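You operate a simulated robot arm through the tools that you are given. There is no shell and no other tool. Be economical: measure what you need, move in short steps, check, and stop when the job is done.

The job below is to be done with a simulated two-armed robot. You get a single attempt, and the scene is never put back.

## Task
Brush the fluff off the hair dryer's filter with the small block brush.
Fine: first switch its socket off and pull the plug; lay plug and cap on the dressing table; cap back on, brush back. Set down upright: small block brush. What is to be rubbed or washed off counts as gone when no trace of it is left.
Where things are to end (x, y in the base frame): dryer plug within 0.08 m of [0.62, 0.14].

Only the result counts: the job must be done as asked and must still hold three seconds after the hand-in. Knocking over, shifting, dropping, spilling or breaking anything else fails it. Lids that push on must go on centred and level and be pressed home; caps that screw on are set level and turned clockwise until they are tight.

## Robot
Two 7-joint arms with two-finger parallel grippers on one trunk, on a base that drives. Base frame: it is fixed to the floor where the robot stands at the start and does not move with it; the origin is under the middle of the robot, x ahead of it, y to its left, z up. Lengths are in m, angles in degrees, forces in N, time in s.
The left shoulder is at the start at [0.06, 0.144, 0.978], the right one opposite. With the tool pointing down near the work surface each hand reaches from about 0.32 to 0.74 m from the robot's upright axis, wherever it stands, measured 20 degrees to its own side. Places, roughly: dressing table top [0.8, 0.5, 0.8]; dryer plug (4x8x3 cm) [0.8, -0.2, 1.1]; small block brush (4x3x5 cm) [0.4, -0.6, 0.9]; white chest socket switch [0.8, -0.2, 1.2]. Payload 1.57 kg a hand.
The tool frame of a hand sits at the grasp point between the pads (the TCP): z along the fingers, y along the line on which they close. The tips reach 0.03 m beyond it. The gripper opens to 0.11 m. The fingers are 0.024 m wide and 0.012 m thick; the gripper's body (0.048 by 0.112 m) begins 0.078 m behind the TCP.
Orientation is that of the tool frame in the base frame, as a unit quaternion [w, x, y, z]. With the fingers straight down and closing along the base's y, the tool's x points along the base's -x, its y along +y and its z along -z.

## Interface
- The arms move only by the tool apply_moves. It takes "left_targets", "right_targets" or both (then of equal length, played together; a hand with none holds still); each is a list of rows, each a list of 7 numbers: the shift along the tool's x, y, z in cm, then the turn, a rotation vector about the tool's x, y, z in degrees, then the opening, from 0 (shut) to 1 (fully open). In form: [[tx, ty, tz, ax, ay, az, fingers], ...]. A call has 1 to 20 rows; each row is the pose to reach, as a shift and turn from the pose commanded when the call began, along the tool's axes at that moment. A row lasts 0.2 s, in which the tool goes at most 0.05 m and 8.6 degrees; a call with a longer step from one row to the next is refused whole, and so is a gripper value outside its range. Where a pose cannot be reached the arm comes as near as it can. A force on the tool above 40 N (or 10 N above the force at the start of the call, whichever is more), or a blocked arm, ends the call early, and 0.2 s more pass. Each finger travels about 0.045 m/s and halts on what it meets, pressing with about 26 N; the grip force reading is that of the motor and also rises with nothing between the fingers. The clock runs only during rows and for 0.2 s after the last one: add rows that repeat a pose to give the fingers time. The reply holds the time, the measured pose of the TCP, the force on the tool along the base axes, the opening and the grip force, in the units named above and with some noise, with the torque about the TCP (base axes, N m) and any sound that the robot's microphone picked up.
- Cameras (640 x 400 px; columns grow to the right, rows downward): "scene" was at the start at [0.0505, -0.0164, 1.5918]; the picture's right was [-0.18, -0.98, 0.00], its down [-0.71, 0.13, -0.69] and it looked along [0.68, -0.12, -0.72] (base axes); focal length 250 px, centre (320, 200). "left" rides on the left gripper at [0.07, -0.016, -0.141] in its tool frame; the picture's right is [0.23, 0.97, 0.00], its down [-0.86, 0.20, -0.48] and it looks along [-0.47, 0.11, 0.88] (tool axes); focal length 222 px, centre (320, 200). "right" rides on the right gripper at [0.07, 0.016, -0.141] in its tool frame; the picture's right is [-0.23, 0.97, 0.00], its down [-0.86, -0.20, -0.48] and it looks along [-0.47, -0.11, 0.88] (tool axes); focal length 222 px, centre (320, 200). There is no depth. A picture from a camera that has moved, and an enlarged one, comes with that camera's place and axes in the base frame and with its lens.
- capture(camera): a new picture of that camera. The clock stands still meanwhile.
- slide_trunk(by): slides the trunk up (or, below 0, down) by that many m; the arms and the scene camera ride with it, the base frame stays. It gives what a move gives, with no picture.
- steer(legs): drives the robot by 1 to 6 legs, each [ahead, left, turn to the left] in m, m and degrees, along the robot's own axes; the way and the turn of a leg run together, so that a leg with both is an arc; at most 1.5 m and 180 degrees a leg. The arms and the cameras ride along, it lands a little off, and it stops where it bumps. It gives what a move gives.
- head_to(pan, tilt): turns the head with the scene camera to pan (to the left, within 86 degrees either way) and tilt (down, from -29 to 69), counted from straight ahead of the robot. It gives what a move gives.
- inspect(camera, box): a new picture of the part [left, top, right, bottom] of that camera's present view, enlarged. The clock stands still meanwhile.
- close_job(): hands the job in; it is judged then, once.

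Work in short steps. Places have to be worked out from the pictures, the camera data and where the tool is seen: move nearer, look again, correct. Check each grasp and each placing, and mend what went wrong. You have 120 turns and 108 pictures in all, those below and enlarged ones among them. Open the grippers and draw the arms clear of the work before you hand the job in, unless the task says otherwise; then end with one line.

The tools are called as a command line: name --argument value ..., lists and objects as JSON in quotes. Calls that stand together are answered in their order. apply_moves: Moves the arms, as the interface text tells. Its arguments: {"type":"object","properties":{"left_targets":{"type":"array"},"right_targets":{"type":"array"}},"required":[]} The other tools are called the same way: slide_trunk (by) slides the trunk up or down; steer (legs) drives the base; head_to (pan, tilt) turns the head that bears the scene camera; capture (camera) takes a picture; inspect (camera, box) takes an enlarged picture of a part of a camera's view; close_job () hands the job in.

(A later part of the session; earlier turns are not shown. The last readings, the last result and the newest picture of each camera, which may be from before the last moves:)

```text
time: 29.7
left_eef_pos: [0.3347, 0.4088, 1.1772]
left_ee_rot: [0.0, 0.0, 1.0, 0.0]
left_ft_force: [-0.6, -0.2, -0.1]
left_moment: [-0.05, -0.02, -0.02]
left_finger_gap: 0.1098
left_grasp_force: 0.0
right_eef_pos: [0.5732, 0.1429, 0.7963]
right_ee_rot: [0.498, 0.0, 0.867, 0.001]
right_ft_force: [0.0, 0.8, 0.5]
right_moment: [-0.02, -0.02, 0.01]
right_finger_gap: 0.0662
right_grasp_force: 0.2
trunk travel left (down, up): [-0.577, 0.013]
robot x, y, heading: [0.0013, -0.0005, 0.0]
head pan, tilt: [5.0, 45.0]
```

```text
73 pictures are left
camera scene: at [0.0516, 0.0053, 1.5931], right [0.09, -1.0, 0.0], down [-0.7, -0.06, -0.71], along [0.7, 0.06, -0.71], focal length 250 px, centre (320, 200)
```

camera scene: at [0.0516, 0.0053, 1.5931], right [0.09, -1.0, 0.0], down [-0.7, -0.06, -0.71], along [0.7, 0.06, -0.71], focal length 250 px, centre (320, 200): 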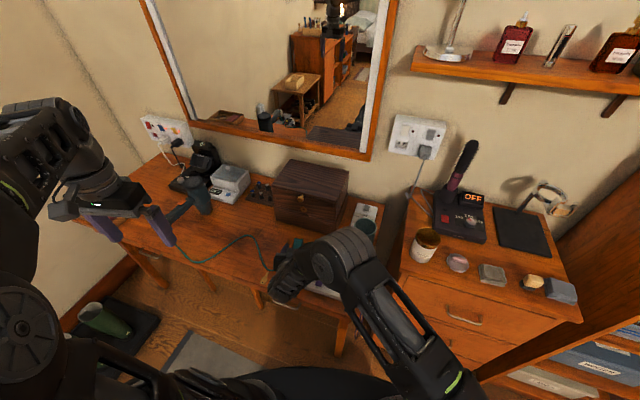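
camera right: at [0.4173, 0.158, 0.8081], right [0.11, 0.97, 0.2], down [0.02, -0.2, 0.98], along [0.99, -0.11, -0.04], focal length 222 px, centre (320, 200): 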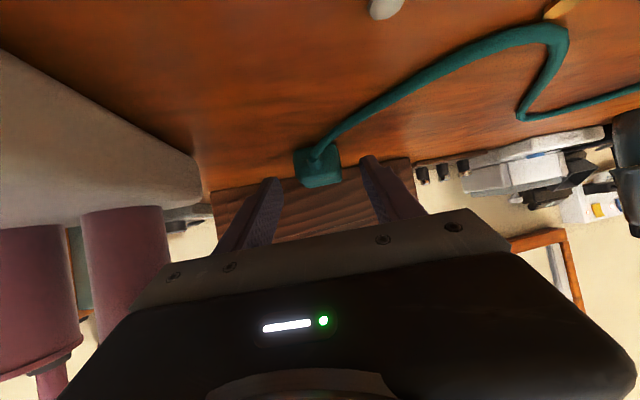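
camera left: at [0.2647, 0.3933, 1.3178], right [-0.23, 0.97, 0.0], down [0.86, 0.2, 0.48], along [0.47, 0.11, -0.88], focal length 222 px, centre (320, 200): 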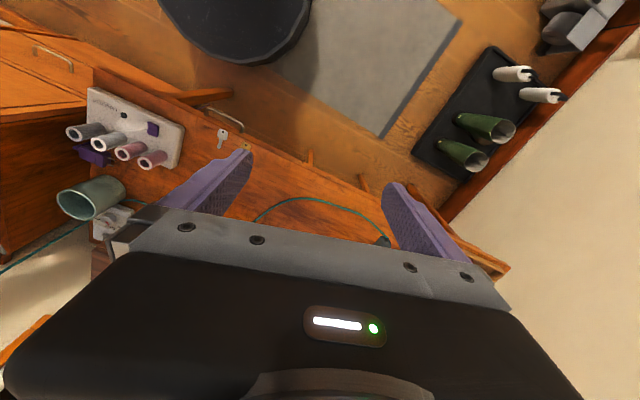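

Row step too large; I resend with smaller steps.

apply_moves --right_targets '[[0, 0, -2.5, 0, 0, 0, 0.6], [-1, 0, -5, 0, 0, 0, 0.6], [-3, 0, -8, 0, 0, 0, 0.6], [-6, 0, -11, 0, 0, 0, 0.6], [-9, -1, -13, 0, 0, 0, 0.6], [-12, -4, -14, 0, 0, 0, 0.6], [-15, -7, -15, 0, 0, 0, 0.6], [-18, -10, -16, 0, 0, 0, 0.6], [-21, -13, -17, 0, 0, 0, 0.6], [-23.5, -16, -18, 0, 0, 0, 0.6]]'

capture --camera "scene"

```text
time: 31.9
left_eef_pos: [0.3337, 0.408, 1.1779]
left_ee_rot: [0.0, 0.0, 1.0, -0.001]
left_ft_force: [-0.8, -0.7, 0.4]
left_moment: [0.02, 0.0, -0.01]
left_finger_gap: 0.1102
left_grasp_force: 0.1
right_eef_pos: [0.5337, -0.0202, 1.0944]
right_ee_rot: [0.498, 0.0, 0.867, 0.001]
right_ft_force: [-0.5, -1.4, -0.1]
right_moment: [0.02, -0.03, 0.0]
right_finger_gap: 0.066
right_grasp_force: 0.1
trunk travel left (down, up): [-0.577, 0.013]
robot x, y, heading: [-0.0043, 0.0004, 0.1]
head pan, tilt: [5.0, 45.0]
```

```text
72 pictures are left
camera scene: at [0.0508, 0.0041, 1.5931], right [0.09, -1.0, 0.0], down [-0.7, -0.06, -0.71], along [0.7, 0.06, -0.71], focal length 250 px, centre (320, 200)
```

scene: 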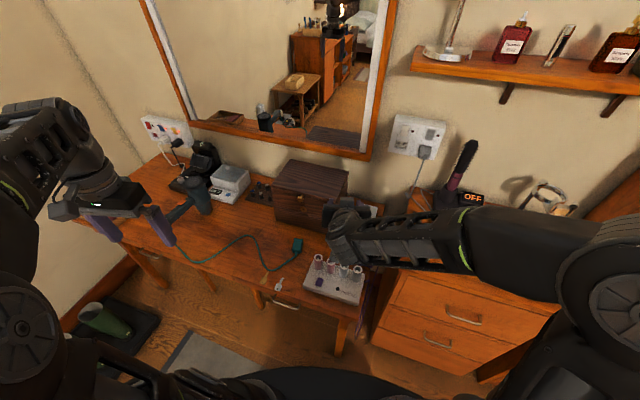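

The plug lies at about (0.59, 0.14), inside the target. Next I swing the right hand over the chest's brush, pointing down.

apply_moves --right_targets '[[0, -4, -1, 0, 7.5, 0, 0.6], [0, -8, -1.5, 0, 15, 0, 0.6], [0.5, -12, -2, 0, 22.5, 0, 0.6], [1, -16, -2.5, 0, 30, 0, 0.6], [1, -20, -3, 0, 37.5, 0, 0.6], [1.5, -24, -3.5, 0, 45, 0, 0.6], [1.5, -28, -4, 0, 52.5, 0, 0.6], [2, -32, -4.5, 0, 60, 0, 0.6], [2, -36, -5, 0, 60, 0, 0.6], [3, -40, -5.5, 0, 60, 0, 0.6], [3, -44, -6, 0, 60, 0, 0.6], [3.5, -48, -6.5, 0, 60, 0, 0.6], [4, -51, -7, 0, 60, 0, 0.6]]'

capture --camera "right"

inspect --camera "scene" --box '[390, 180, 640, 336]'

```text
time: 34.7
left_eef_pos: [0.3345, 0.4095, 1.1774]
left_ee_rot: [0.0, 0.001, 1.0, 0.0]
left_ft_force: [0.3, 0.0, 0.3]
left_moment: [0.0, 0.03, 0.03]
left_finger_gap: 0.1101
left_grasp_force: 0.1
right_eef_pos: [0.4482, -0.4266, 1.0397]
right_ee_rot: [0.001, 0.001, 1.0, -0.002]
right_ft_force: [0.7, 0.1, 0.5]
right_moment: [0.0, -0.05, 0.04]
right_finger_gap: 0.0659
right_grasp_force: 0.0
right hand out of reach, approached as far as the arm can: row 9, 10, 11, 12, 13
trunk travel left (down, up): [-0.577, 0.013]
robot x, y, heading: [-0.0024, -0.0001, -0.1]
head pan, tilt: [5.0, 45.0]
```

```text
71 pictures are left
camera right: at [0.3784, -0.4097, 1.182], right [0.23, 0.97, 0.0], down [0.85, -0.2, 0.48], along [0.47, -0.11, -0.88], focal length 222 px, centre (320, 200)
```

right: 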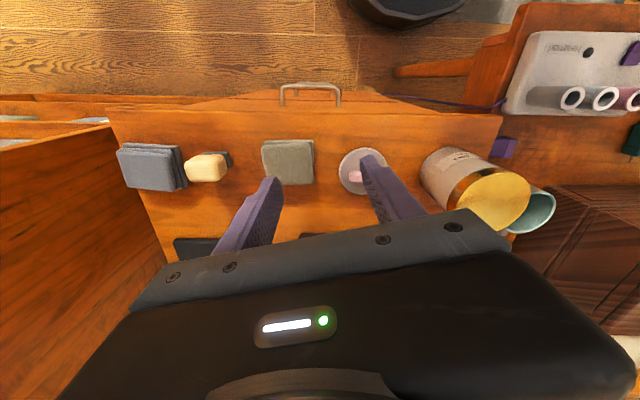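

```text
2.56 times, centred on (515, 258) of scene
camera zoom: at [0.0515, 0.0058, 1.5931], right [0.09, -1.0, 0.0], down [-0.7, -0.06, -0.71], along [0.7, 0.06, -0.71], focal length 641 px, centre (-179, 52)
```

zoom: 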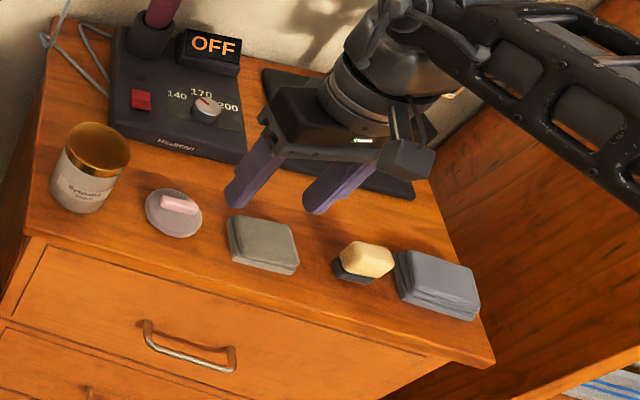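

The brush block is at about (0.44, -0.565, 0.93), bristles down, beside a grey pad; the furniture is yawed ~13°. It is near the reach limit, so I pull the hand in and drive 0.2 m right.

apply_moves --right_targets '[[0, 4, -1, 0, 0, 0, 0.6], [0, 8, -3, 0, 0, 0, 0.6], [0, 12, -5, 0, 0, 0, 0.6], [0, 16, -5, 0, 0, 0, 0.6]]'

steer --legs '[[0, -0.2, 0]]'

head_to --pan -30 --tilt 48

capture --camera "scene"

```text
time: 35.7
left_eef_pos: [0.3357, 0.4107, 1.1772]
left_ee_rot: [0.0, 0.0, 1.0, 0.0]
left_ft_force: [0.1, 0.0, 0.4]
left_moment: [0.0, -0.01, 0.0]
left_finger_gap: 0.11
left_grasp_force: 0.0
right_eef_pos: [0.4479, -0.2655, 1.087]
right_ee_rot: [-0.001, 0.0, 1.0, 0.0]
right_ft_force: [0.2, 0.5, -0.3]
right_moment: [0.02, 0.01, -0.03]
right_finger_gap: 0.0662
right_grasp_force: 0.1
trunk travel left (down, up): [-0.577, 0.013]
robot x, y, heading: [-0.0021, -0.0029, 0.0]
head pan, tilt: [5.0, 45.0]
```

```text
time: 37.3
left_eef_pos: [0.3348, 0.2082, 1.1768]
left_ee_rot: [0.001, 0.001, 1.0, 0.001]
left_ft_force: [0.0, -0.8, 0.1]
left_moment: [0.01, -0.01, 0.01]
left_finger_gap: 0.11
left_grasp_force: 0.0
right_eef_pos: [0.4471, -0.467, 1.0844]
right_ee_rot: [-0.002, -0.001, 1.0, 0.001]
right_ft_force: [-0.1, -0.6, -0.9]
right_moment: [0.02, 0.01, 0.02]
right_finger_gap: 0.0662
right_grasp_force: 0.1
trunk travel left (down, up): [-0.577, 0.013]
robot x, y, heading: [-0.0024, -0.2, -0.1]
head pan, tilt: [5.0, 45.0]
```

```text
time: 38.3
left_eef_pos: [0.3352, 0.2086, 1.1768]
left_ee_rot: [0.0, 0.001, 1.0, 0.0]
left_ft_force: [-0.5, 0.3, 0.4]
left_moment: [-0.02, -0.03, -0.03]
left_finger_gap: 0.11
left_grasp_force: 0.1
right_eef_pos: [0.4473, -0.4676, 1.0862]
right_ee_rot: [-0.001, 0.0, 1.0, -0.001]
right_ft_force: [0.3, 0.3, -0.2]
right_moment: [0.0, 0.01, 0.03]
right_finger_gap: 0.066
right_grasp_force: 0.1
trunk travel left (down, up): [-0.577, 0.013]
robot x, y, heading: [-0.0015, -0.2017, 0.1]
head pan, tilt: [-30.0, 48.0]
```

```text
69 pictures are left
camera scene: at [0.0383, -0.2407, 1.589], right [-0.5, -0.87, 0.0], down [-0.64, 0.37, -0.67], along [0.58, -0.34, -0.74], focal length 250 px, centre (320, 200)
```

scene: 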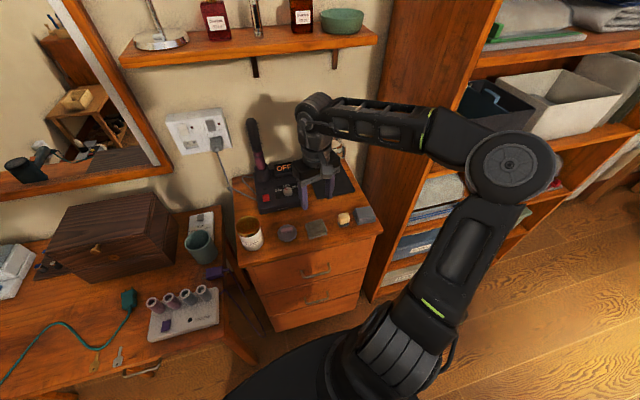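

The elbow is near the cabinet front, but there is room. I turn the wrist +103° so the fingers close along the brush's short axis, moving slightly toward it.

apply_moves --right_targets '[[0, 0, 0, 0, 0, 8.5, 0.6], [0, -1, 0, 0, 0, 17, 0.6], [0, -2, 0, 0, 0, 25.5, 0.6], [0, -3, 0, 0, 0, 34, 0.6], [0, -4, 0, 0, 0, 42.5, 0.6], [0, -5, 0, 0, 0, 51, 0.6], [0, -6, 0, 0, 0, 59.5, 0.6], [0, -7, 1, 0, 0, 68, 0.6], [0, -8, 2, 0, 0, 76.5, 0.6], [0.5, -9, 3, 0, 0, 85, 0.6], [0.5, -9.5, 4, 0, 0, 93.5, 0.6], [0.5, -10, 5, 0, 0, 102, 0.6]]'

capture --camera "right"

capture --camera "scene"

```text
time: 40.9
left_eef_pos: [0.3352, 0.2078, 1.1775]
left_ee_rot: [0.0, 0.001, 1.0, -0.001]
left_ft_force: [-0.1, -0.5, 0.5]
left_moment: [-0.01, 0.04, 0.03]
left_finger_gap: 0.1102
left_grasp_force: 0.1
right_eef_pos: [0.4434, -0.5664, 1.0366]
right_ee_rot: [-0.002, 0.778, 0.628, -0.002]
right_ft_force: [-0.9, 1.1, 0.0]
right_moment: [0.04, -0.02, 0.0]
right_finger_gap: 0.0659
right_grasp_force: 0.1
trunk travel left (down, up): [-0.577, 0.013]
robot x, y, heading: [-0.0029, -0.2006, 0.1]
head pan, tilt: [-30.0, 48.0]
```

```text
68 pictures are left
camera right: at [0.4743, -0.5018, 1.1786], right [0.9, -0.43, 0.0], down [-0.37, -0.79, 0.48], along [-0.21, -0.43, -0.88], focal length 222 px, centre (320, 200)
```

right: 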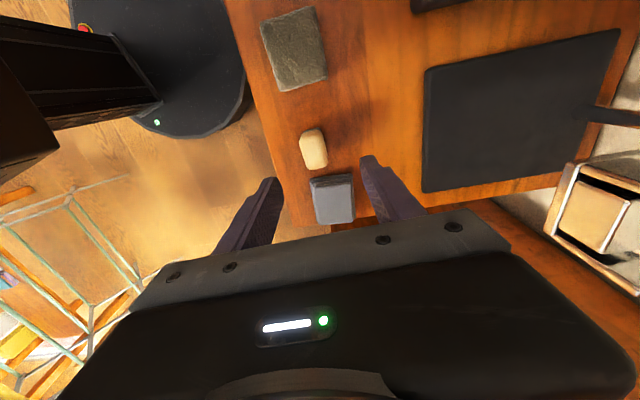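

```text
67 pictures are left
camera scene: at [0.0383, -0.2409, 1.589], right [-0.5, -0.86, 0.0], down [-0.64, 0.37, -0.67], along [0.58, -0.34, -0.74], focal length 250 px, centre (320, 200)
```

scene: 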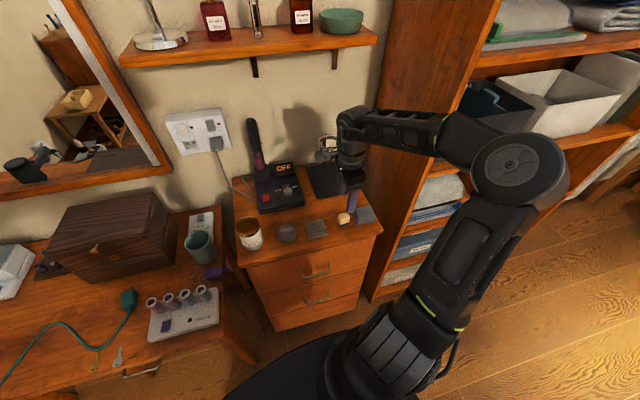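

The brush lies at about (0.4365, -0.560) and its axes match the gripper yaw. I correct by a few millimetres and lower to TCP z≈0.945.

apply_moves --right_targets '[[0.2, -0.4, 2, 0, 0, 0, 0.6], [0.5, -0.8, 4, 0, 0, 0, 0.6], [0.5, -0.8, 6, 0, 0, 0, 0.6], [0.5, -0.8, 8, 0, 0, 0, 0.6], [0.5, -0.8, 9.2, 0, 0, 0, 0.6]]'

capture --camera "right"

inspect --camera "scene" --box '[270, 140, 430, 240]'

```text
time: 42.1
left_eef_pos: [0.3351, 0.2085, 1.1772]
left_ee_rot: [-0.001, 0.001, 1.0, 0.0]
left_ft_force: [-0.7, -0.1, 0.7]
left_moment: [0.0, -0.02, 0.0]
left_finger_gap: 0.11
left_grasp_force: 0.0
right_eef_pos: [0.4338, -0.5594, 0.9443]
right_ee_rot: [-0.001, 0.777, 0.629, -0.001]
right_ft_force: [-1.1, 0.9, -1.1]
right_moment: [-0.01, -0.02, 0.0]
right_finger_gap: 0.0658
right_grasp_force: 0.0
trunk travel left (down, up): [-0.577, 0.013]
robot x, y, heading: [-0.002, -0.1975, 0.1]
head pan, tilt: [-30.0, 48.0]
```

```text
66 pictures are left
camera right: at [0.4648, -0.4954, 1.0861], right [0.91, -0.42, 0.0], down [-0.37, -0.8, 0.48], along [-0.21, -0.43, -0.88], focal length 222 px, centre (320, 200)
```

right: 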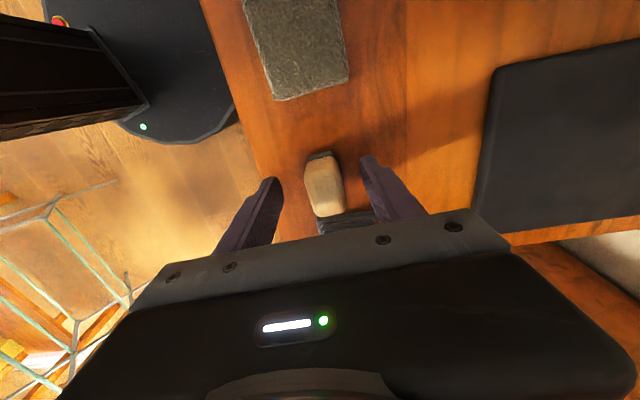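

```text
4.00 times, centred on (350, 190) of scene
camera zoom: at [0.0385, -0.241, 1.589], right [-0.5, -0.86, 0.0], down [-0.64, 0.37, -0.67], along [0.58, -0.34, -0.74], focal length 1001 px, centre (200, 240)
```

zoom: 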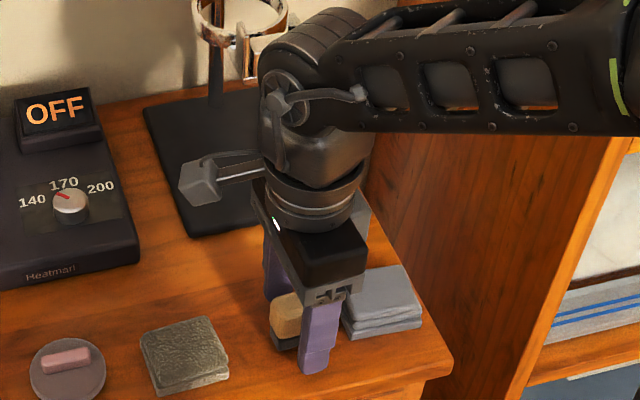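

The brush is centred between the fingers. I lower 0.8 cm more and close.

apply_moves --right_targets '[[0, 0.2, 0.8, 0, 0, 0, 0.6], [0, 0.2, 0.8, 0, 0, 0, 0.4], [0, 0.2, 0.8, 0, 0, 0, 0.2], [0, 0.2, 0.8, 0, 0, 0, 0], [0, 0.2, 0.8, 0, 0, 0, 0], [0, 0.2, 0.8, 0, 0, 0, 0]]'

capture --camera "right"

```text
time: 43.5
left_eef_pos: [0.3356, 0.2084, 1.1782]
left_ee_rot: [0.0, 0.001, 1.0, 0.0]
left_ft_force: [-0.5, 0.5, -0.5]
left_moment: [-0.02, 0.01, -0.02]
left_finger_gap: 0.1099
left_grasp_force: 0.1
right_eef_pos: [0.436, -0.5615, 0.9365]
right_ee_rot: [-0.001, 0.778, 0.629, -0.001]
right_ft_force: [0.1, -0.2, 0.2]
right_moment: [0.03, -0.01, 0.01]
right_finger_gap: 0.0252
right_grasp_force: 25.9
trunk travel left (down, up): [-0.577, 0.013]
robot x, y, heading: [-0.0007, -0.1998, 0.0]
head pan, tilt: [-30.0, 48.0]
```

```text
64 pictures are left
camera right: at [0.4666, -0.4965, 1.0782], right [0.91, -0.42, 0.0], down [-0.37, -0.8, 0.48], along [-0.21, -0.43, -0.88], focal length 222 px, centre (320, 200)
```

right: 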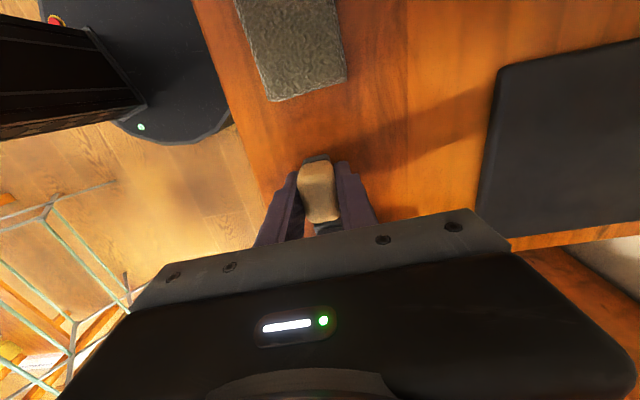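

The brush is held (2.5 cm grip; the resting pose to return to is TCP (0.436, -0.5615, 0.9365)). I lift it and bring the hand in toward the robot's front.

apply_moves --right_targets '[[0, 0, -3, 0, 0, 0, 0], [0, 0, -7, 0, 0, 0, 0], [0, 0, -11, 0, 0, 0, 0], [2, 0, -15, 0, 0, 0, 0], [6, 0, -16, 0, 0, 0, 0], [10, 0, -16, 0, 0, 0, 0], [14, 0, -16, 0, 0, 0, 0], [18, 0, -16, 0, 0, 0, 0]]'

steer --legs '[[0, 0.62, 0], [0.12, 0, 10]]'

head_to --pan 0 --tilt 45

capture --camera "scene"

```text
time: 45.3
left_eef_pos: [0.3358, 0.2092, 1.1769]
left_ee_rot: [0.0, 0.001, 1.0, 0.001]
left_ft_force: [-0.8, 0.3, 0.5]
left_moment: [0.02, 0.02, -0.07]
left_finger_gap: 0.11
left_grasp_force: 0.0
right_eef_pos: [0.4773, -0.3844, 1.0992]
right_ee_rot: [-0.002, 0.778, 0.628, -0.001]
right_ft_force: [0.7, 0.8, -0.7]
right_moment: [0.01, 0.0, 0.01]
right_finger_gap: 0.0253
right_grasp_force: 26.0
trunk travel left (down, up): [-0.577, 0.013]
robot x, y, heading: [-0.0021, -0.1973, -0.1]
head pan, tilt: [-30.0, 48.0]
```

```text
time: 49.7
left_eef_pos: [0.3848, 0.8966, 1.1758]
left_ee_rot: [-0.001, -0.081, 0.997, 0.0]
left_ft_force: [0.8, 0.2, 0.5]
left_moment: [0.0, 0.04, -0.05]
left_finger_gap: 0.11
left_grasp_force: 0.0
right_eef_pos: [0.6213, 0.3343, 1.0982]
right_ee_rot: [-0.002, 0.722, 0.692, -0.002]
right_ft_force: [1.1, -0.1, -1.0]
right_moment: [-0.01, 0.06, 0.0]
right_finger_gap: 0.0253
right_grasp_force: 25.7
trunk travel left (down, up): [-0.577, 0.013]
robot x, y, heading: [0.1173, 0.4381, 9.3]
head pan, tilt: [-30.0, 48.0]
```

```text
time: 50.6
left_eef_pos: [0.3838, 0.8956, 1.1784]
left_ee_rot: [0.0, -0.081, 0.997, 0.0]
left_ft_force: [1.2, 0.2, -0.4]
left_moment: [-0.01, 0.01, 0.04]
left_finger_gap: 0.1101
left_grasp_force: 0.2
right_eef_pos: [0.6211, 0.3335, 1.0982]
right_ee_rot: [-0.002, 0.723, 0.691, -0.001]
right_ft_force: [0.3, -0.3, -0.8]
right_moment: [0.03, 0.02, -0.03]
right_finger_gap: 0.0253
right_grasp_force: 25.6
trunk travel left (down, up): [-0.577, 0.013]
robot x, y, heading: [0.1184, 0.4376, 9.2]
head pan, tilt: [0.0, 45.0]
```

```text
63 pictures are left
camera scene: at [0.1704, 0.4435, 1.5931], right [0.16, -0.99, 0.0], down [-0.7, -0.11, -0.71], along [0.7, 0.11, -0.71], focal length 250 px, centre (320, 200)
```

scene: 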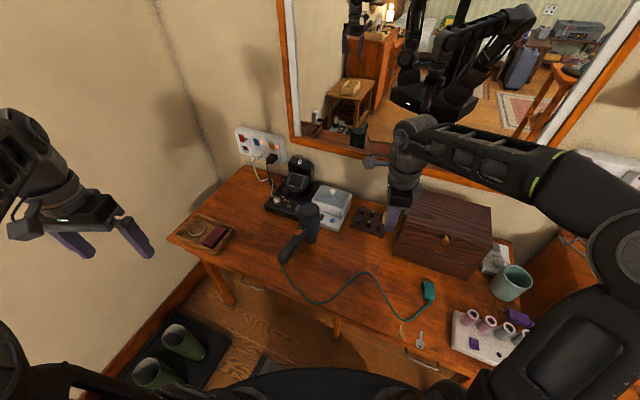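

The robot is well placed. I zoom in on the dryer and its cap.

inspect --camera "scene" --box '[255, 185, 375, 275]'

```text
4.44 times, centred on (315, 230) of scene
camera zoom: at [0.1704, 0.4435, 1.5931], right [0.16, -0.99, 0.0], down [-0.7, -0.11, -0.71], along [0.7, 0.11, -0.71], focal length 1112 px, centre (342, 67)
```

zoom: 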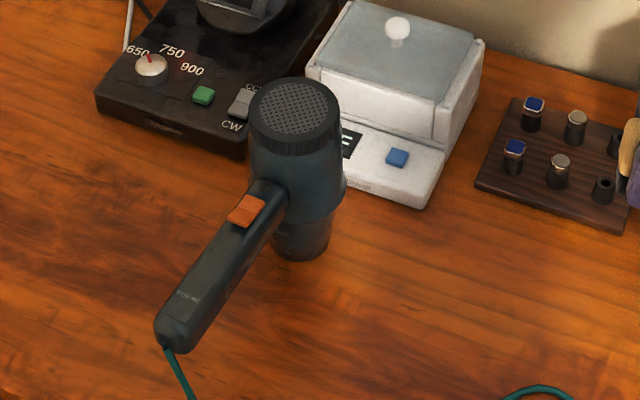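

inspect --camera "scene" --box '[295, 196, 327, 216]'

```text
16.00 times, centred on (311, 206) of scene
camera zoom: at [0.1704, 0.4435, 1.5931], right [0.16, -0.99, 0.0], down [-0.7, -0.11, -0.71], along [0.7, 0.11, -0.71], focal length 4005 px, centre (464, 104)
```

zoom: 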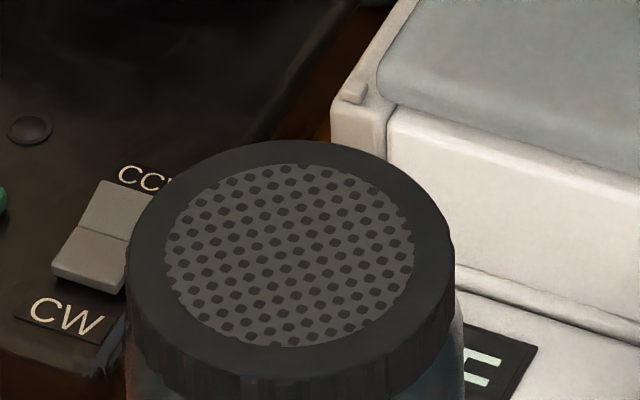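

The cap has a ribbed rim (likely screw-on), 7.3 cm wide, centred at about (0.764, 0.576), top z≈0.935. I bring the left hand over it, open, while the right hand gives room.

apply_moves --left_targets '[[-2.7, -3.1, 0, 0, 0, 0, 1], [-5.4, -6.2, 0, 0, 0, 0, 1], [-8.1, -9.3, 0, 0, 0, 0, 1], [-10.8, -12.4, 0, 0, 0, 0, 1], [-13.5, -15.5, 0, 0, 0, 0, 1], [-16.2, -18.6, 1, 0, 0, 0, 1], [-18.9, -21.7, 2.5, 0, 0, 0, 1], [-21.6, -24.8, 4, 0, 0, 0, 1], [-24.3, -28, 5.5, 0, 0, 0, 1], [-27, -31.3, 7, 0, 0, 0, 1], [-29.7, -34.5, 8.5, 0, 0, 0, 1], [-32.3, -37.7, 10, 0, 0, 0, 1], [-32.3, -37.7, 10, 0, 0, 0, 1]]' --right_targets '[[-2, 0, 0, 0, 0, 0, 0], [-4, 0, 0, 0, 0, 0, 0], [-6, 0, 0, 0, 0, 0, 0], [-8, 0, 0, 0, 0, 0, 0], [-10, 0, 0, 0, 0, 0, 0], [-10, 0, 0, 0, 0, 0, 0], [-10, 0, 0, 0, 0, 0, 0], [-10, 0, 0, 0, 0, 0, 0], [-10, 0, 0, 0, 0, 0, 0], [-10, 0, 0, 0, 0, 0, 0], [-10, 0, 0, 0, 0, 0, 0], [-10, 0, 0, 0, 0, 0, 0], [-10, 0, 0, 0, 0, 0, 0]]'

capture --camera "left"

capture --camera "scene"

```text
time: 53.4
left_eef_pos: [0.7013, 0.5741, 1.0557]
left_ee_rot: [0.003, -0.081, 0.997, 0.0]
left_ft_force: [-0.1, 0.0, 0.3]
left_moment: [-0.01, -0.03, 0.01]
left_finger_gap: 0.11
left_grasp_force: 0.0
left hand out of reach, approached as far as the arm can: row 5, 8, 9, 10, 11, 12, 13
right_eef_pos: [0.6153, 0.2329, 1.098]
right_ee_rot: [-0.002, 0.723, 0.691, -0.001]
right_ft_force: [0.3, 0.5, -0.4]
right_moment: [-0.01, -0.02, -0.02]
right_finger_gap: 0.0252
right_grasp_force: 26.0
trunk travel left (down, up): [-0.577, 0.013]
robot x, y, heading: [0.1165, 0.4377, 9.4]
head pan, tilt: [0.0, 45.0]
```

```text
60 pictures are left
camera left: at [0.6349, 0.5481, 1.1955], right [-0.38, 0.92, 0.0], down [0.81, 0.33, 0.48], along [0.45, 0.18, -0.88], focal length 222 px, centre (320, 200)
```

left: 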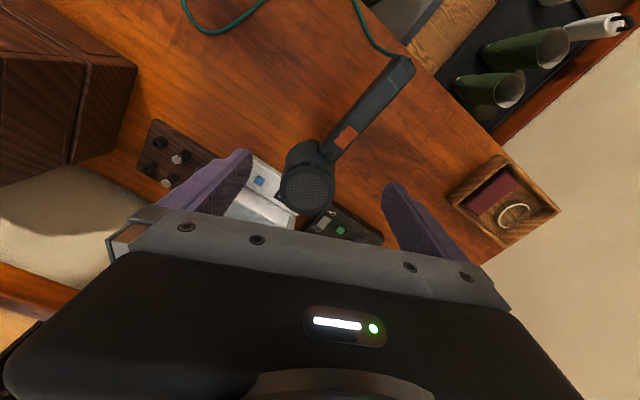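

```text
59 pictures are left
camera scene: at [0.1701, 0.4437, 1.5932], right [0.16, -0.99, 0.0], down [-0.7, -0.11, -0.71], along [0.7, 0.11, -0.71], focal length 250 px, centre (320, 200)
```

scene: 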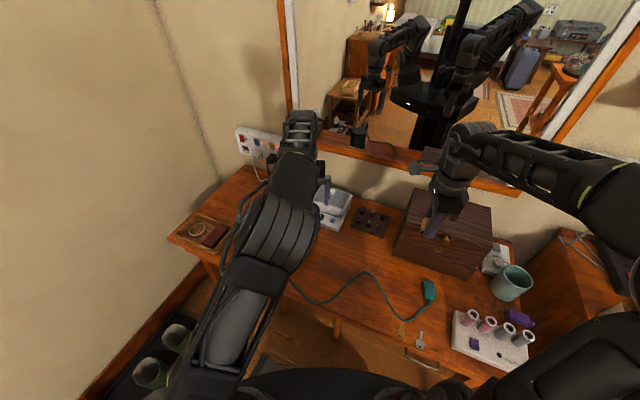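

The reach falls short at x≈0.70, and the left camera confirms the cap at about (0.76, 0.578). I drive 7 cm forward, as the base still has ample room.

steer --legs '[[0.07, 0, 0]]'

capture --camera "left"

```text
time: 54.4
left_eef_pos: [0.7746, 0.5871, 1.054]
left_ee_rot: [0.003, -0.079, 0.997, 0.001]
left_ft_force: [0.4, 0.6, 0.4]
left_moment: [-0.03, 0.02, -0.02]
left_finger_gap: 0.1099
left_grasp_force: 0.2
right_eef_pos: [0.6874, 0.2446, 1.0993]
right_ee_rot: [-0.001, 0.722, 0.692, -0.001]
right_ft_force: [0.3, -0.1, -1.0]
right_moment: [-0.02, 0.02, -0.03]
right_finger_gap: 0.0253
right_grasp_force: 26.5
trunk travel left (down, up): [-0.577, 0.013]
robot x, y, heading: [0.1881, 0.449, 9.2]
head pan, tilt: [0.0, 45.0]
```

```text
58 pictures are left
camera left: at [0.707, 0.5595, 1.1949], right [-0.38, 0.92, 0.0], down [0.81, 0.33, 0.48], along [0.45, 0.18, -0.88], focal length 222 px, centre (320, 200)
```

left: 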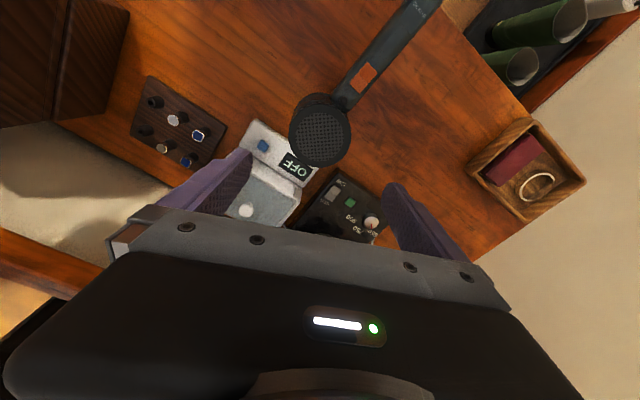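

The cap is confirmed at (0.759, 0.580). I rotate the left wrist +51° for turning room, centre and lower partway.

apply_moves --left_targets '[[0.5, -0.1, 0, 0, 0, 8.5, 1], [1, -0.3, 0, 0, 0, 17, 1], [1.6, -0.45, 0, 0, 0, 25.5, 1], [1.6, -0.45, 1, 0, 0, 34, 1], [1.6, -0.45, 2, 0, 0, 42.5, 1], [1.6, -0.45, 3, 0, 0, 51, 1], [1.6, -0.45, 5, 0, 0, 51, 1], [1.6, -0.45, 7, 0, 0, 51, 1], [1.6, -0.45, 7, 0, 0, 51, 1]]'

capture --camera "left"

```text
time: 56.4
left_eef_pos: [0.7588, 0.576, 0.9846]
left_ee_rot: [0.002, 0.357, 0.934, 0.0]
left_ft_force: [-0.1, 1.4, 0.6]
left_moment: [-0.01, 0.0, -0.01]
left_finger_gap: 0.1101
left_grasp_force: 0.1
right_eef_pos: [0.6866, 0.2441, 1.0987]
right_ee_rot: [-0.003, 0.723, 0.691, -0.001]
right_ft_force: [0.6, 0.1, -1.0]
right_moment: [-0.02, 0.01, 0.02]
right_finger_gap: 0.0253
right_grasp_force: 25.4
trunk travel left (down, up): [-0.577, 0.013]
robot x, y, heading: [0.1935, 0.452, 9.3]
head pan, tilt: [0.0, 45.0]
```

```text
57 pictures are left
camera left: at [0.6936, 0.6112, 1.1242], right [0.48, 0.88, 0.0], down [0.77, -0.42, 0.48], along [0.42, -0.23, -0.88], focal length 222 px, centre (320, 200)
```

left: 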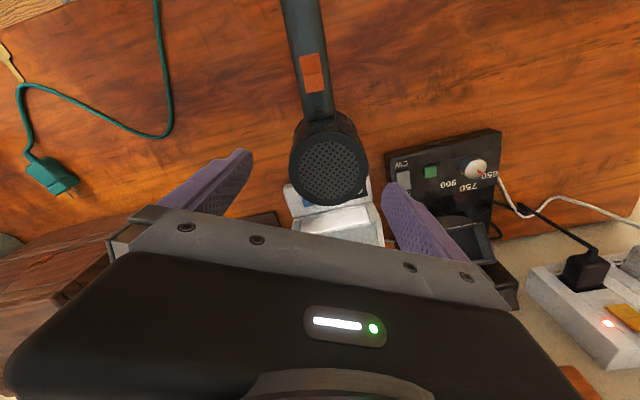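

The cap appears ~1 cm off the finger axis. I correct and lower around it.

apply_moves --left_targets '[[0.35, 1, 0.5, 0, 0, 0, 1], [0.35, 1, 2, 0, 0, 0, 1], [0.35, 1, 3, 0, 0, 0, 1], [0.35, 1, 3.6, 0, 0, 0, 1], [0.35, 1, 3.6, 0, 0, 0, 1]]'

capture --camera "left"

```text
time: 57.6
left_eef_pos: [0.7627, 0.5892, 0.9474]
left_ee_rot: [0.004, 0.357, 0.934, 0.002]
left_ft_force: [0.9, 0.0, 0.1]
left_moment: [0.0, -0.03, 0.0]
left_finger_gap: 0.1102
left_grasp_force: 0.2
right_eef_pos: [0.6861, 0.2448, 1.0993]
right_ee_rot: [-0.001, 0.723, 0.691, -0.001]
right_ft_force: [-0.1, 0.4, 0.3]
right_moment: [0.02, -0.02, 0.0]
right_finger_gap: 0.0252
right_grasp_force: 26.2
trunk travel left (down, up): [-0.577, 0.013]
robot x, y, heading: [0.1892, 0.453, 9.0]
head pan, tilt: [0.0, 45.0]
```

```text
56 pictures are left
camera left: at [0.6973, 0.6232, 1.0883], right [0.48, 0.88, 0.0], down [0.77, -0.42, 0.48], along [0.43, -0.23, -0.88], focal length 222 px, centre (320, 200)
```

left: 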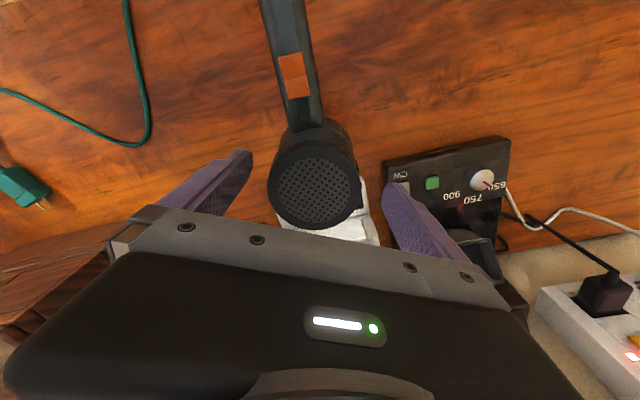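

The cap is within ~4 mm of centre. I adjust and close the fingers on it.

apply_moves --left_targets '[[0, -0.3, 0, 0, 0, 0, 0.9], [0, -0.3, 0, 0, 0, 0, 0.8], [0, -0.3, 0, 0, 0, 0, 0.7], [0, -0.3, 0, 0, 0, 0, 0.6], [0, -0.3, 0, 0, 0, 0, 0.6]]'

capture --camera "left"

```text
time: 58.8
left_eef_pos: [0.7611, 0.5853, 0.9489]
left_ee_rot: [0.003, 0.357, 0.934, 0.002]
left_ft_force: [-1.1, 0.4, 0.2]
left_moment: [-0.02, 0.01, -0.01]
left_finger_gap: 0.0777
left_grasp_force: 26.2
right_eef_pos: [0.6865, 0.2442, 1.0996]
right_ee_rot: [-0.002, 0.723, 0.691, -0.002]
right_ft_force: [0.2, 0.0, -0.8]
right_moment: [-0.01, 0.01, -0.02]
right_finger_gap: 0.0251
right_grasp_force: 26.2
trunk travel left (down, up): [-0.577, 0.013]
robot x, y, heading: [0.1906, 0.4518, 9.2]
head pan, tilt: [0.0, 45.0]
```

```text
55 pictures are left
camera left: at [0.6956, 0.6207, 1.0882], right [0.48, 0.88, 0.0], down [0.77, -0.42, 0.48], along [0.42, -0.23, -0.88], focal length 222 px, centre (320, 200)
```

left: 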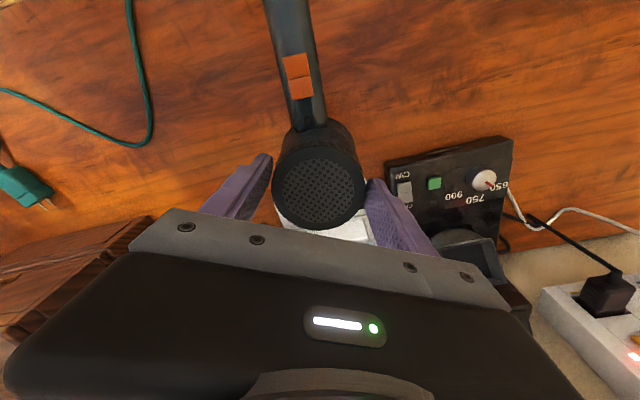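

The cap is gripped at 7.8 cm. I turn counter-clockwise (−az) by 34° and check whether the dryer body stays put.

apply_moves --left_targets '[[0, 0, 0, 0, 0, -5, 0.5], [0, 0, 0, 0, 0, -11, 0.5], [0, 0, 0, 0, 0, -17, 0.5], [0, 0, 0, 0, 0, -23, 0.5], [0, 0, 0, 0, 0, -29, 0.5], [0, 0, 0, 0, 0, -34, 0.5]]'

capture --camera "left"

```text
time: 60.2
left_eef_pos: [0.7624, 0.5865, 0.9493]
left_ee_rot: [0.002, 0.067, 0.998, 0.001]
left_ft_force: [-0.4, -0.1, -5.5]
left_moment: [0.04, -0.04, -0.03]
left_finger_gap: 0.0777
left_grasp_force: 26.0
right_eef_pos: [0.6869, 0.2452, 1.0986]
right_ee_rot: [-0.001, 0.723, 0.691, -0.001]
right_ft_force: [-0.2, -0.1, -0.6]
right_moment: [0.01, 0.0, -0.01]
right_finger_gap: 0.025
right_grasp_force: 26.0
trunk travel left (down, up): [-0.577, 0.013]
robot x, y, heading: [0.1841, 0.4493, 9.4]
head pan, tilt: [0.0, 45.0]
```

```text
54 pictures are left
camera left: at [0.6887, 0.5801, 1.0895], right [-0.09, 1.0, 0.0], down [0.87, 0.08, 0.48], along [0.48, 0.05, -0.88], focal length 222 px, centre (320, 200)
```

left: 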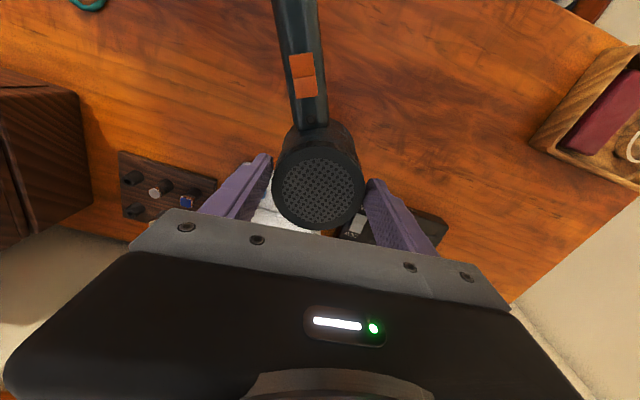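

The whole dryer turned with the cap, so the body must be held. I turn it back to its original orientation first.

apply_moves --left_targets '[[0, 0, 0, 0, 0, 5, 0.5], [0, 0, 0, 0, 0, 11, 0.5], [0, 0, 0, 0, 0, 17, 0.5], [0, 0, 0, 0, 0, 23, 0.5], [0, 0, 0, 0, 0, 29, 0.5], [0, 0, 0, 0, 0, 34, 0.5]]'

capture --camera "scene"

capture --camera "left"

capture --camera "right"

```text
time: 61.6
left_eef_pos: [0.7606, 0.5871, 0.9495]
left_ee_rot: [0.003, 0.358, 0.934, 0.001]
left_ft_force: [0.6, 1.5, -5.9]
left_moment: [-0.01, -0.08, -0.01]
left_finger_gap: 0.0776
left_grasp_force: 26.0
right_eef_pos: [0.6865, 0.2437, 1.0983]
right_ee_rot: [-0.001, 0.723, 0.691, -0.002]
right_ft_force: [0.5, 0.4, -0.4]
right_moment: [-0.05, 0.0, -0.02]
right_finger_gap: 0.0253
right_grasp_force: 25.6
trunk travel left (down, up): [-0.577, 0.013]
robot x, y, heading: [0.1869, 0.449, 9.5]
head pan, tilt: [0.0, 45.0]
```

```text
53 pictures are left
camera scene: at [0.2414, 0.455, 1.5931], right [0.16, -0.99, 0.0], down [-0.7, -0.11, -0.71], along [0.7, 0.11, -0.71], focal length 250 px, centre (320, 200)
```

scene: 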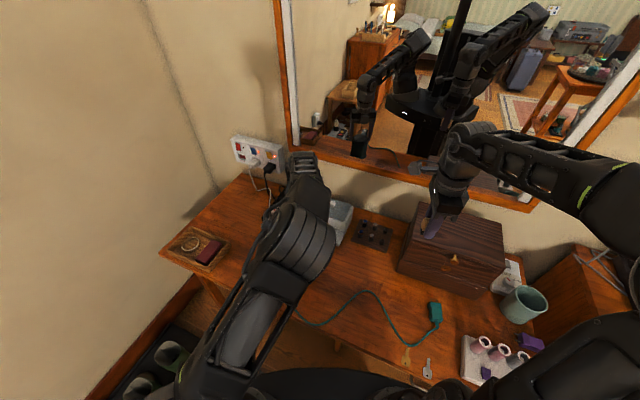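

```text
52 pictures are left
camera left: at [0.6967, 0.6216, 1.0901], right [0.48, 0.88, 0.0], down [0.77, -0.42, 0.48], along [0.42, -0.23, -0.88], focal length 222 px, centre (320, 200)
```

left: 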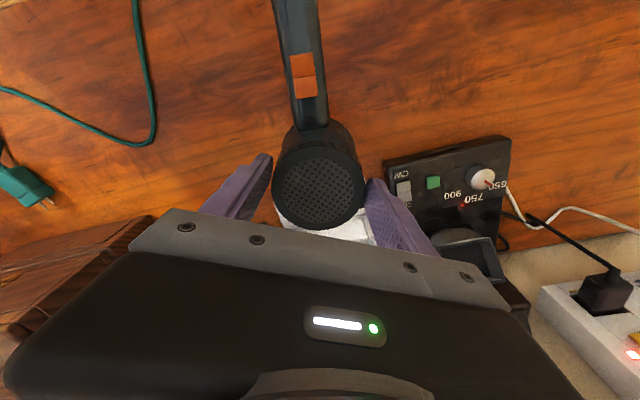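

```text
51 pictures are left
camera right: at [0.7072, 0.3133, 1.2406], right [0.96, -0.27, 0.0], down [-0.24, -0.85, 0.48], along [-0.13, -0.46, -0.88], focal length 222 px, centre (320, 200)
```

right: 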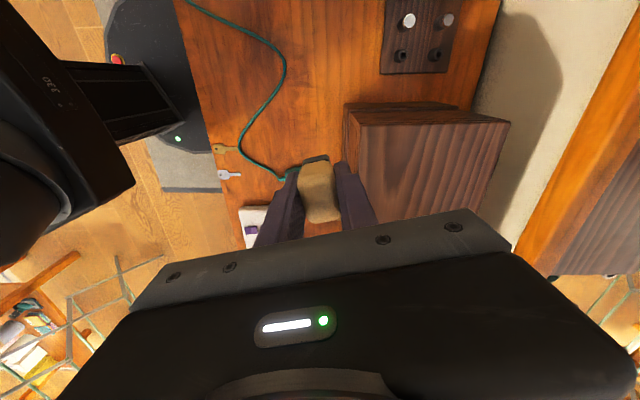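

The dryer is back as it was. The right hand must hold the handle, so I park the brush upright on a clear table spot at about (0.555, 0.345). First I move above it.

apply_moves --right_targets '[[2, -3, 0, 0, 0, 0, 0], [4, -6, 0, 0, 0, 0, 0], [6, -9, 0, 0, 0, 0, 0], [8, -12, 1, 0, 0, 0, 0], [9.5, -13.6, 4, 0, 0, 0, 0], [9.5, -13.6, 8, 0, 0, 0, 0], [9.5, -13.6, 12, 0, 0, 0, 0], [9.5, -13.6, 16, 0, 0, 0, 0], [9.5, -13.6, 20, 0, 0, 0, 0], [9.5, -13.6, 23, 0, 0, 0, 0]]'

capture --camera "right"

capture --camera "scene"

```text
time: 63.8
left_eef_pos: [0.7607, 0.5865, 0.9498]
left_ee_rot: [0.002, 0.357, 0.934, 0.001]
left_ft_force: [0.3, 0.4, -6.7]
left_moment: [-0.02, -0.02, -0.01]
left_finger_gap: 0.0777
left_grasp_force: 26.0
right_eef_pos: [0.5555, 0.3436, 0.8687]
right_ee_rot: [-0.001, 0.723, 0.691, -0.001]
right_ft_force: [-0.4, -0.1, -0.9]
right_moment: [0.02, -0.01, 0.03]
right_finger_gap: 0.0253
right_grasp_force: 25.2
trunk travel left (down, up): [-0.577, 0.013]
robot x, y, heading: [0.1859, 0.4493, 9.1]
head pan, tilt: [0.0, 45.0]
```

```text
50 pictures are left
camera right: at [0.5758, 0.4135, 1.0098], right [0.96, -0.27, 0.0], down [-0.24, -0.85, 0.48], along [-0.13, -0.46, -0.88], focal length 222 px, centre (320, 200)
```

right: 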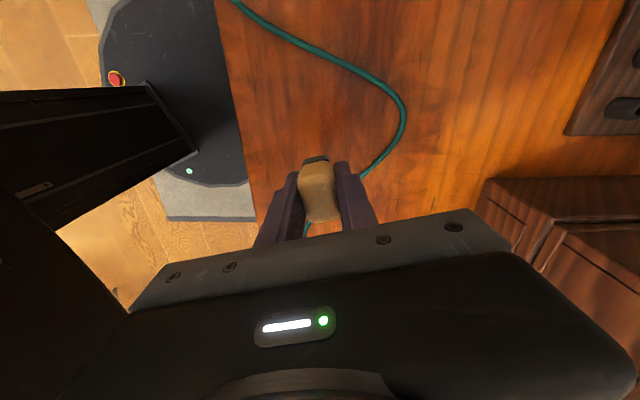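

```text
49 pictures are left
camera scene: at [0.2419, 0.455, 1.5931], right [0.16, -0.99, 0.0], down [-0.7, -0.11, -0.71], along [0.7, 0.11, -0.71], focal length 250 px, centre (320, 200)
```

scene: 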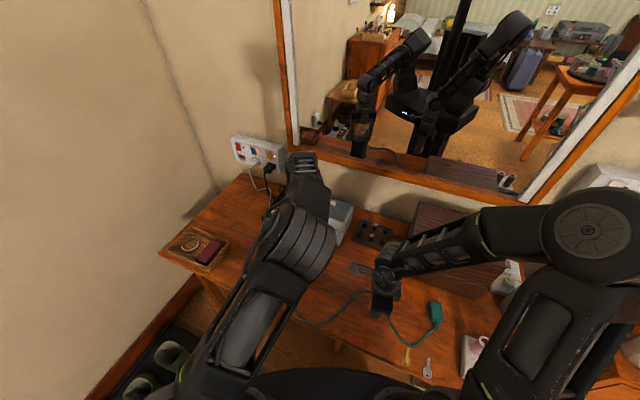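

The cord runs just right of the brush, so I shift 2.6 cm left and lower toward contact in small steps.

apply_moves --right_targets '[[2.6, 0, 0, 0, 0, 0, 0], [2.6, 0, 1.5, 0, 0, 0, 0], [2.6, 0, 2.5, 0, 0, 0, 0], [2.6, 0, 3.2, 0, 0, 0, 0], [2.6, 0, 3.7, 0, 0, 0, 0], [2.6, 0, 4.2, 0, 0, 0, 0]]'

```text
time: 65.2
left_eef_pos: [0.761, 0.5867, 0.9505]
left_ee_rot: [0.003, 0.356, 0.934, 0.001]
left_ft_force: [0.2, -0.6, -5.6]
left_moment: [-0.01, -0.05, -0.01]
left_finger_gap: 0.0774
left_grasp_force: 26.4
right_eef_pos: [0.5569, 0.3706, 0.8273]
right_ee_rot: [-0.002, 0.724, 0.69, -0.001]
right_ft_force: [-0.7, -0.1, -0.8]
right_moment: [0.0, 0.0, 0.01]
right_finger_gap: 0.0249
right_grasp_force: 26.2
trunk travel left (down, up): [-0.577, 0.013]
robot x, y, heading: [0.1883, 0.4496, 9.0]
head pan, tilt: [0.0, 45.0]
```

No contact yet at z 0.827. I go on in 3–4 mm steps.

apply_moves --right_targets '[[0, 0, 0.4, 0, 0, 0, 0], [0, 0, 0.7, 0, 0, 0, 0], [0, 0, 1.0, 0, 0, 0, 0]]'

capture --camera "right"

```text
time: 66.0
left_eef_pos: [0.7619, 0.5865, 0.95]
left_ee_rot: [0.003, 0.357, 0.934, 0.001]
left_ft_force: [-0.6, 0.4, -6.0]
left_moment: [-0.05, -0.06, 0.03]
left_finger_gap: 0.0776
left_grasp_force: 25.8
right_eef_pos: [0.5546, 0.3725, 0.8167]
right_ee_rot: [-0.001, 0.723, 0.69, -0.001]
right_ft_force: [0.5, -0.4, -0.2]
right_moment: [0.01, -0.01, 0.03]
right_finger_gap: 0.025
right_grasp_force: 25.9
trunk travel left (down, up): [-0.577, 0.013]
robot x, y, heading: [0.1888, 0.4479, 9.2]
head pan, tilt: [0.0, 45.0]
```

```text
48 pictures are left
camera right: at [0.5754, 0.4409, 0.9585], right [0.96, -0.27, 0.0], down [-0.24, -0.85, 0.48], along [-0.13, -0.46, -0.88], focal length 222 px, centre (320, 200)
```

right: 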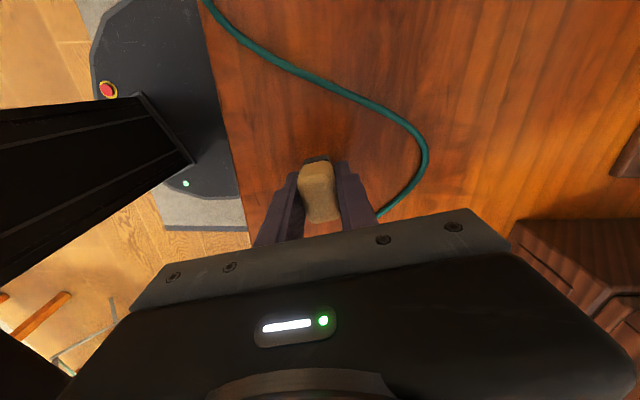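

Cord is clear all round. I continue downward in small steps.

apply_moves --right_targets '[[0, 0, 0.3, 0, 0, 0, 0], [0, 0, 0.5, 0, 0, 0, 0], [0, 0, 0.7, 0, 0, 0, 0], [0, 0, 0.7, 0, 0, 0, 0]]'

```text
time: 67.0
left_eef_pos: [0.7611, 0.5867, 0.9495]
left_ee_rot: [0.002, 0.356, 0.934, 0.001]
left_ft_force: [-0.1, -0.8, -6.0]
left_moment: [-0.03, -0.06, -0.02]
left_finger_gap: 0.0774
left_grasp_force: 25.8
right_eef_pos: [0.5553, 0.3726, 0.8091]
right_ee_rot: [-0.001, 0.723, 0.69, -0.002]
right_ft_force: [0.1, -0.3, -0.5]
right_moment: [0.02, 0.0, 0.03]
right_finger_gap: 0.025
right_grasp_force: 26.0
trunk travel left (down, up): [-0.577, 0.013]
robot x, y, heading: [0.1897, 0.4503, 9.5]
head pan, tilt: [0.0, 45.0]
```

apply_moves --right_targets '[[0, 0, 0.2, 0, 0, 0, 0], [0, 0, 0.4, 0, 0, 0, 0], [0, 0, 0.6, 0, 0, 0, 0], [0, 0, 0.6, 0, 0, 0, 0]]'

```text
time: 68.0
left_eef_pos: [0.7612, 0.5871, 0.9494]
left_ee_rot: [0.002, 0.357, 0.934, 0.001]
left_ft_force: [-0.4, -0.3, -4.6]
left_moment: [-0.02, -0.05, 0.01]
left_finger_gap: 0.0775
left_grasp_force: 25.8
right_eef_pos: [0.5549, 0.3717, 0.8037]
right_ee_rot: [-0.001, 0.723, 0.691, -0.002]
right_ft_force: [0.8, -0.4, -0.6]
right_moment: [0.01, 0.01, -0.01]
right_finger_gap: 0.0255
right_grasp_force: 25.8
trunk travel left (down, up): [-0.577, 0.013]
robot x, y, heading: [0.1888, 0.4482, 9.3]
head pan, tilt: [0.0, 45.0]
```

apply_moves --right_targets '[[0, 0, 0.2, 0, 0, 0, 0], [0, 0, 0.4, 0, 0, 0, 0], [0, 0, 0.6, 0, 0, 0, 0], [0, 0, 0.6, 0, 0, 0, 0]]'

inspect --camera "right" --box '[240, 120, 400, 240]'

```text
time: 69.0
left_eef_pos: [0.7607, 0.5865, 0.9496]
left_ee_rot: [0.002, 0.357, 0.934, 0.001]
left_ft_force: [0.4, 0.7, -5.1]
left_moment: [-0.03, -0.05, 0.01]
left_finger_gap: 0.0776
left_grasp_force: 25.7
right_eef_pos: [0.5544, 0.3717, 0.7975]
right_ee_rot: [-0.001, 0.723, 0.691, -0.001]
right_ft_force: [-0.6, -0.2, 0.2]
right_moment: [0.02, -0.02, 0.02]
right_finger_gap: 0.0251
right_grasp_force: 26.2
trunk travel left (down, up): [-0.577, 0.013]
robot x, y, heading: [0.1871, 0.4522, 8.9]
head pan, tilt: [0.0, 45.0]
```

```text
3.33 times, centred on (320, 180) of right
camera zoom: at [0.5755, 0.441, 0.94], right [0.96, -0.27, 0.0], down [-0.24, -0.85, 0.48], along [-0.13, -0.46, -0.88], focal length 740 px, centre (320, 267)
```

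zoom: 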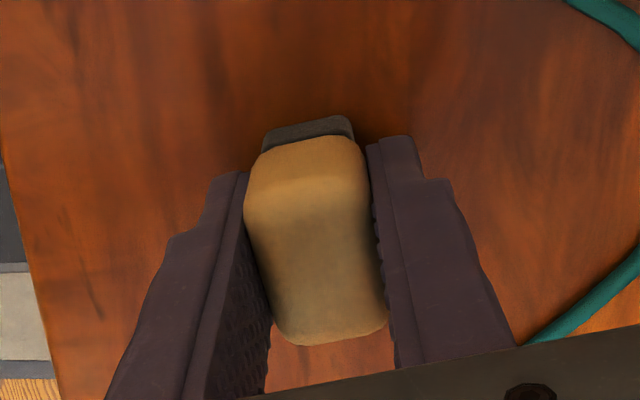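

The bristles are just above the wood. I keep lowering gently.

apply_moves --right_targets '[[0, 0, 0.2, 0, 0, 0, 0], [0, 0, 0.4, 0, 0, 0, 0], [0, 0, 0.6, 0, 0, 0, 0], [0, 0, 0.7, 0, 0, 0, 0]]'

```text
time: 70.0
left_eef_pos: [0.7597, 0.5859, 0.9515]
left_ee_rot: [0.002, 0.357, 0.934, 0.001]
left_ft_force: [-0.9, -0.7, -5.9]
left_moment: [-0.06, -0.05, 0.02]
left_finger_gap: 0.0776
left_grasp_force: 26.2
right_eef_pos: [0.5539, 0.3722, 0.7914]
right_ee_rot: [0.0, 0.723, 0.691, 0.0]
right_ft_force: [1.9, 2.4, 24.1]
right_moment: [0.04, -0.05, -0.04]
right_finger_gap: 0.0256
right_grasp_force: 25.9
trunk travel left (down, up): [-0.577, 0.013]
robot x, y, heading: [0.1931, 0.4504, 9.5]
head pan, tilt: [0.0, 45.0]
```

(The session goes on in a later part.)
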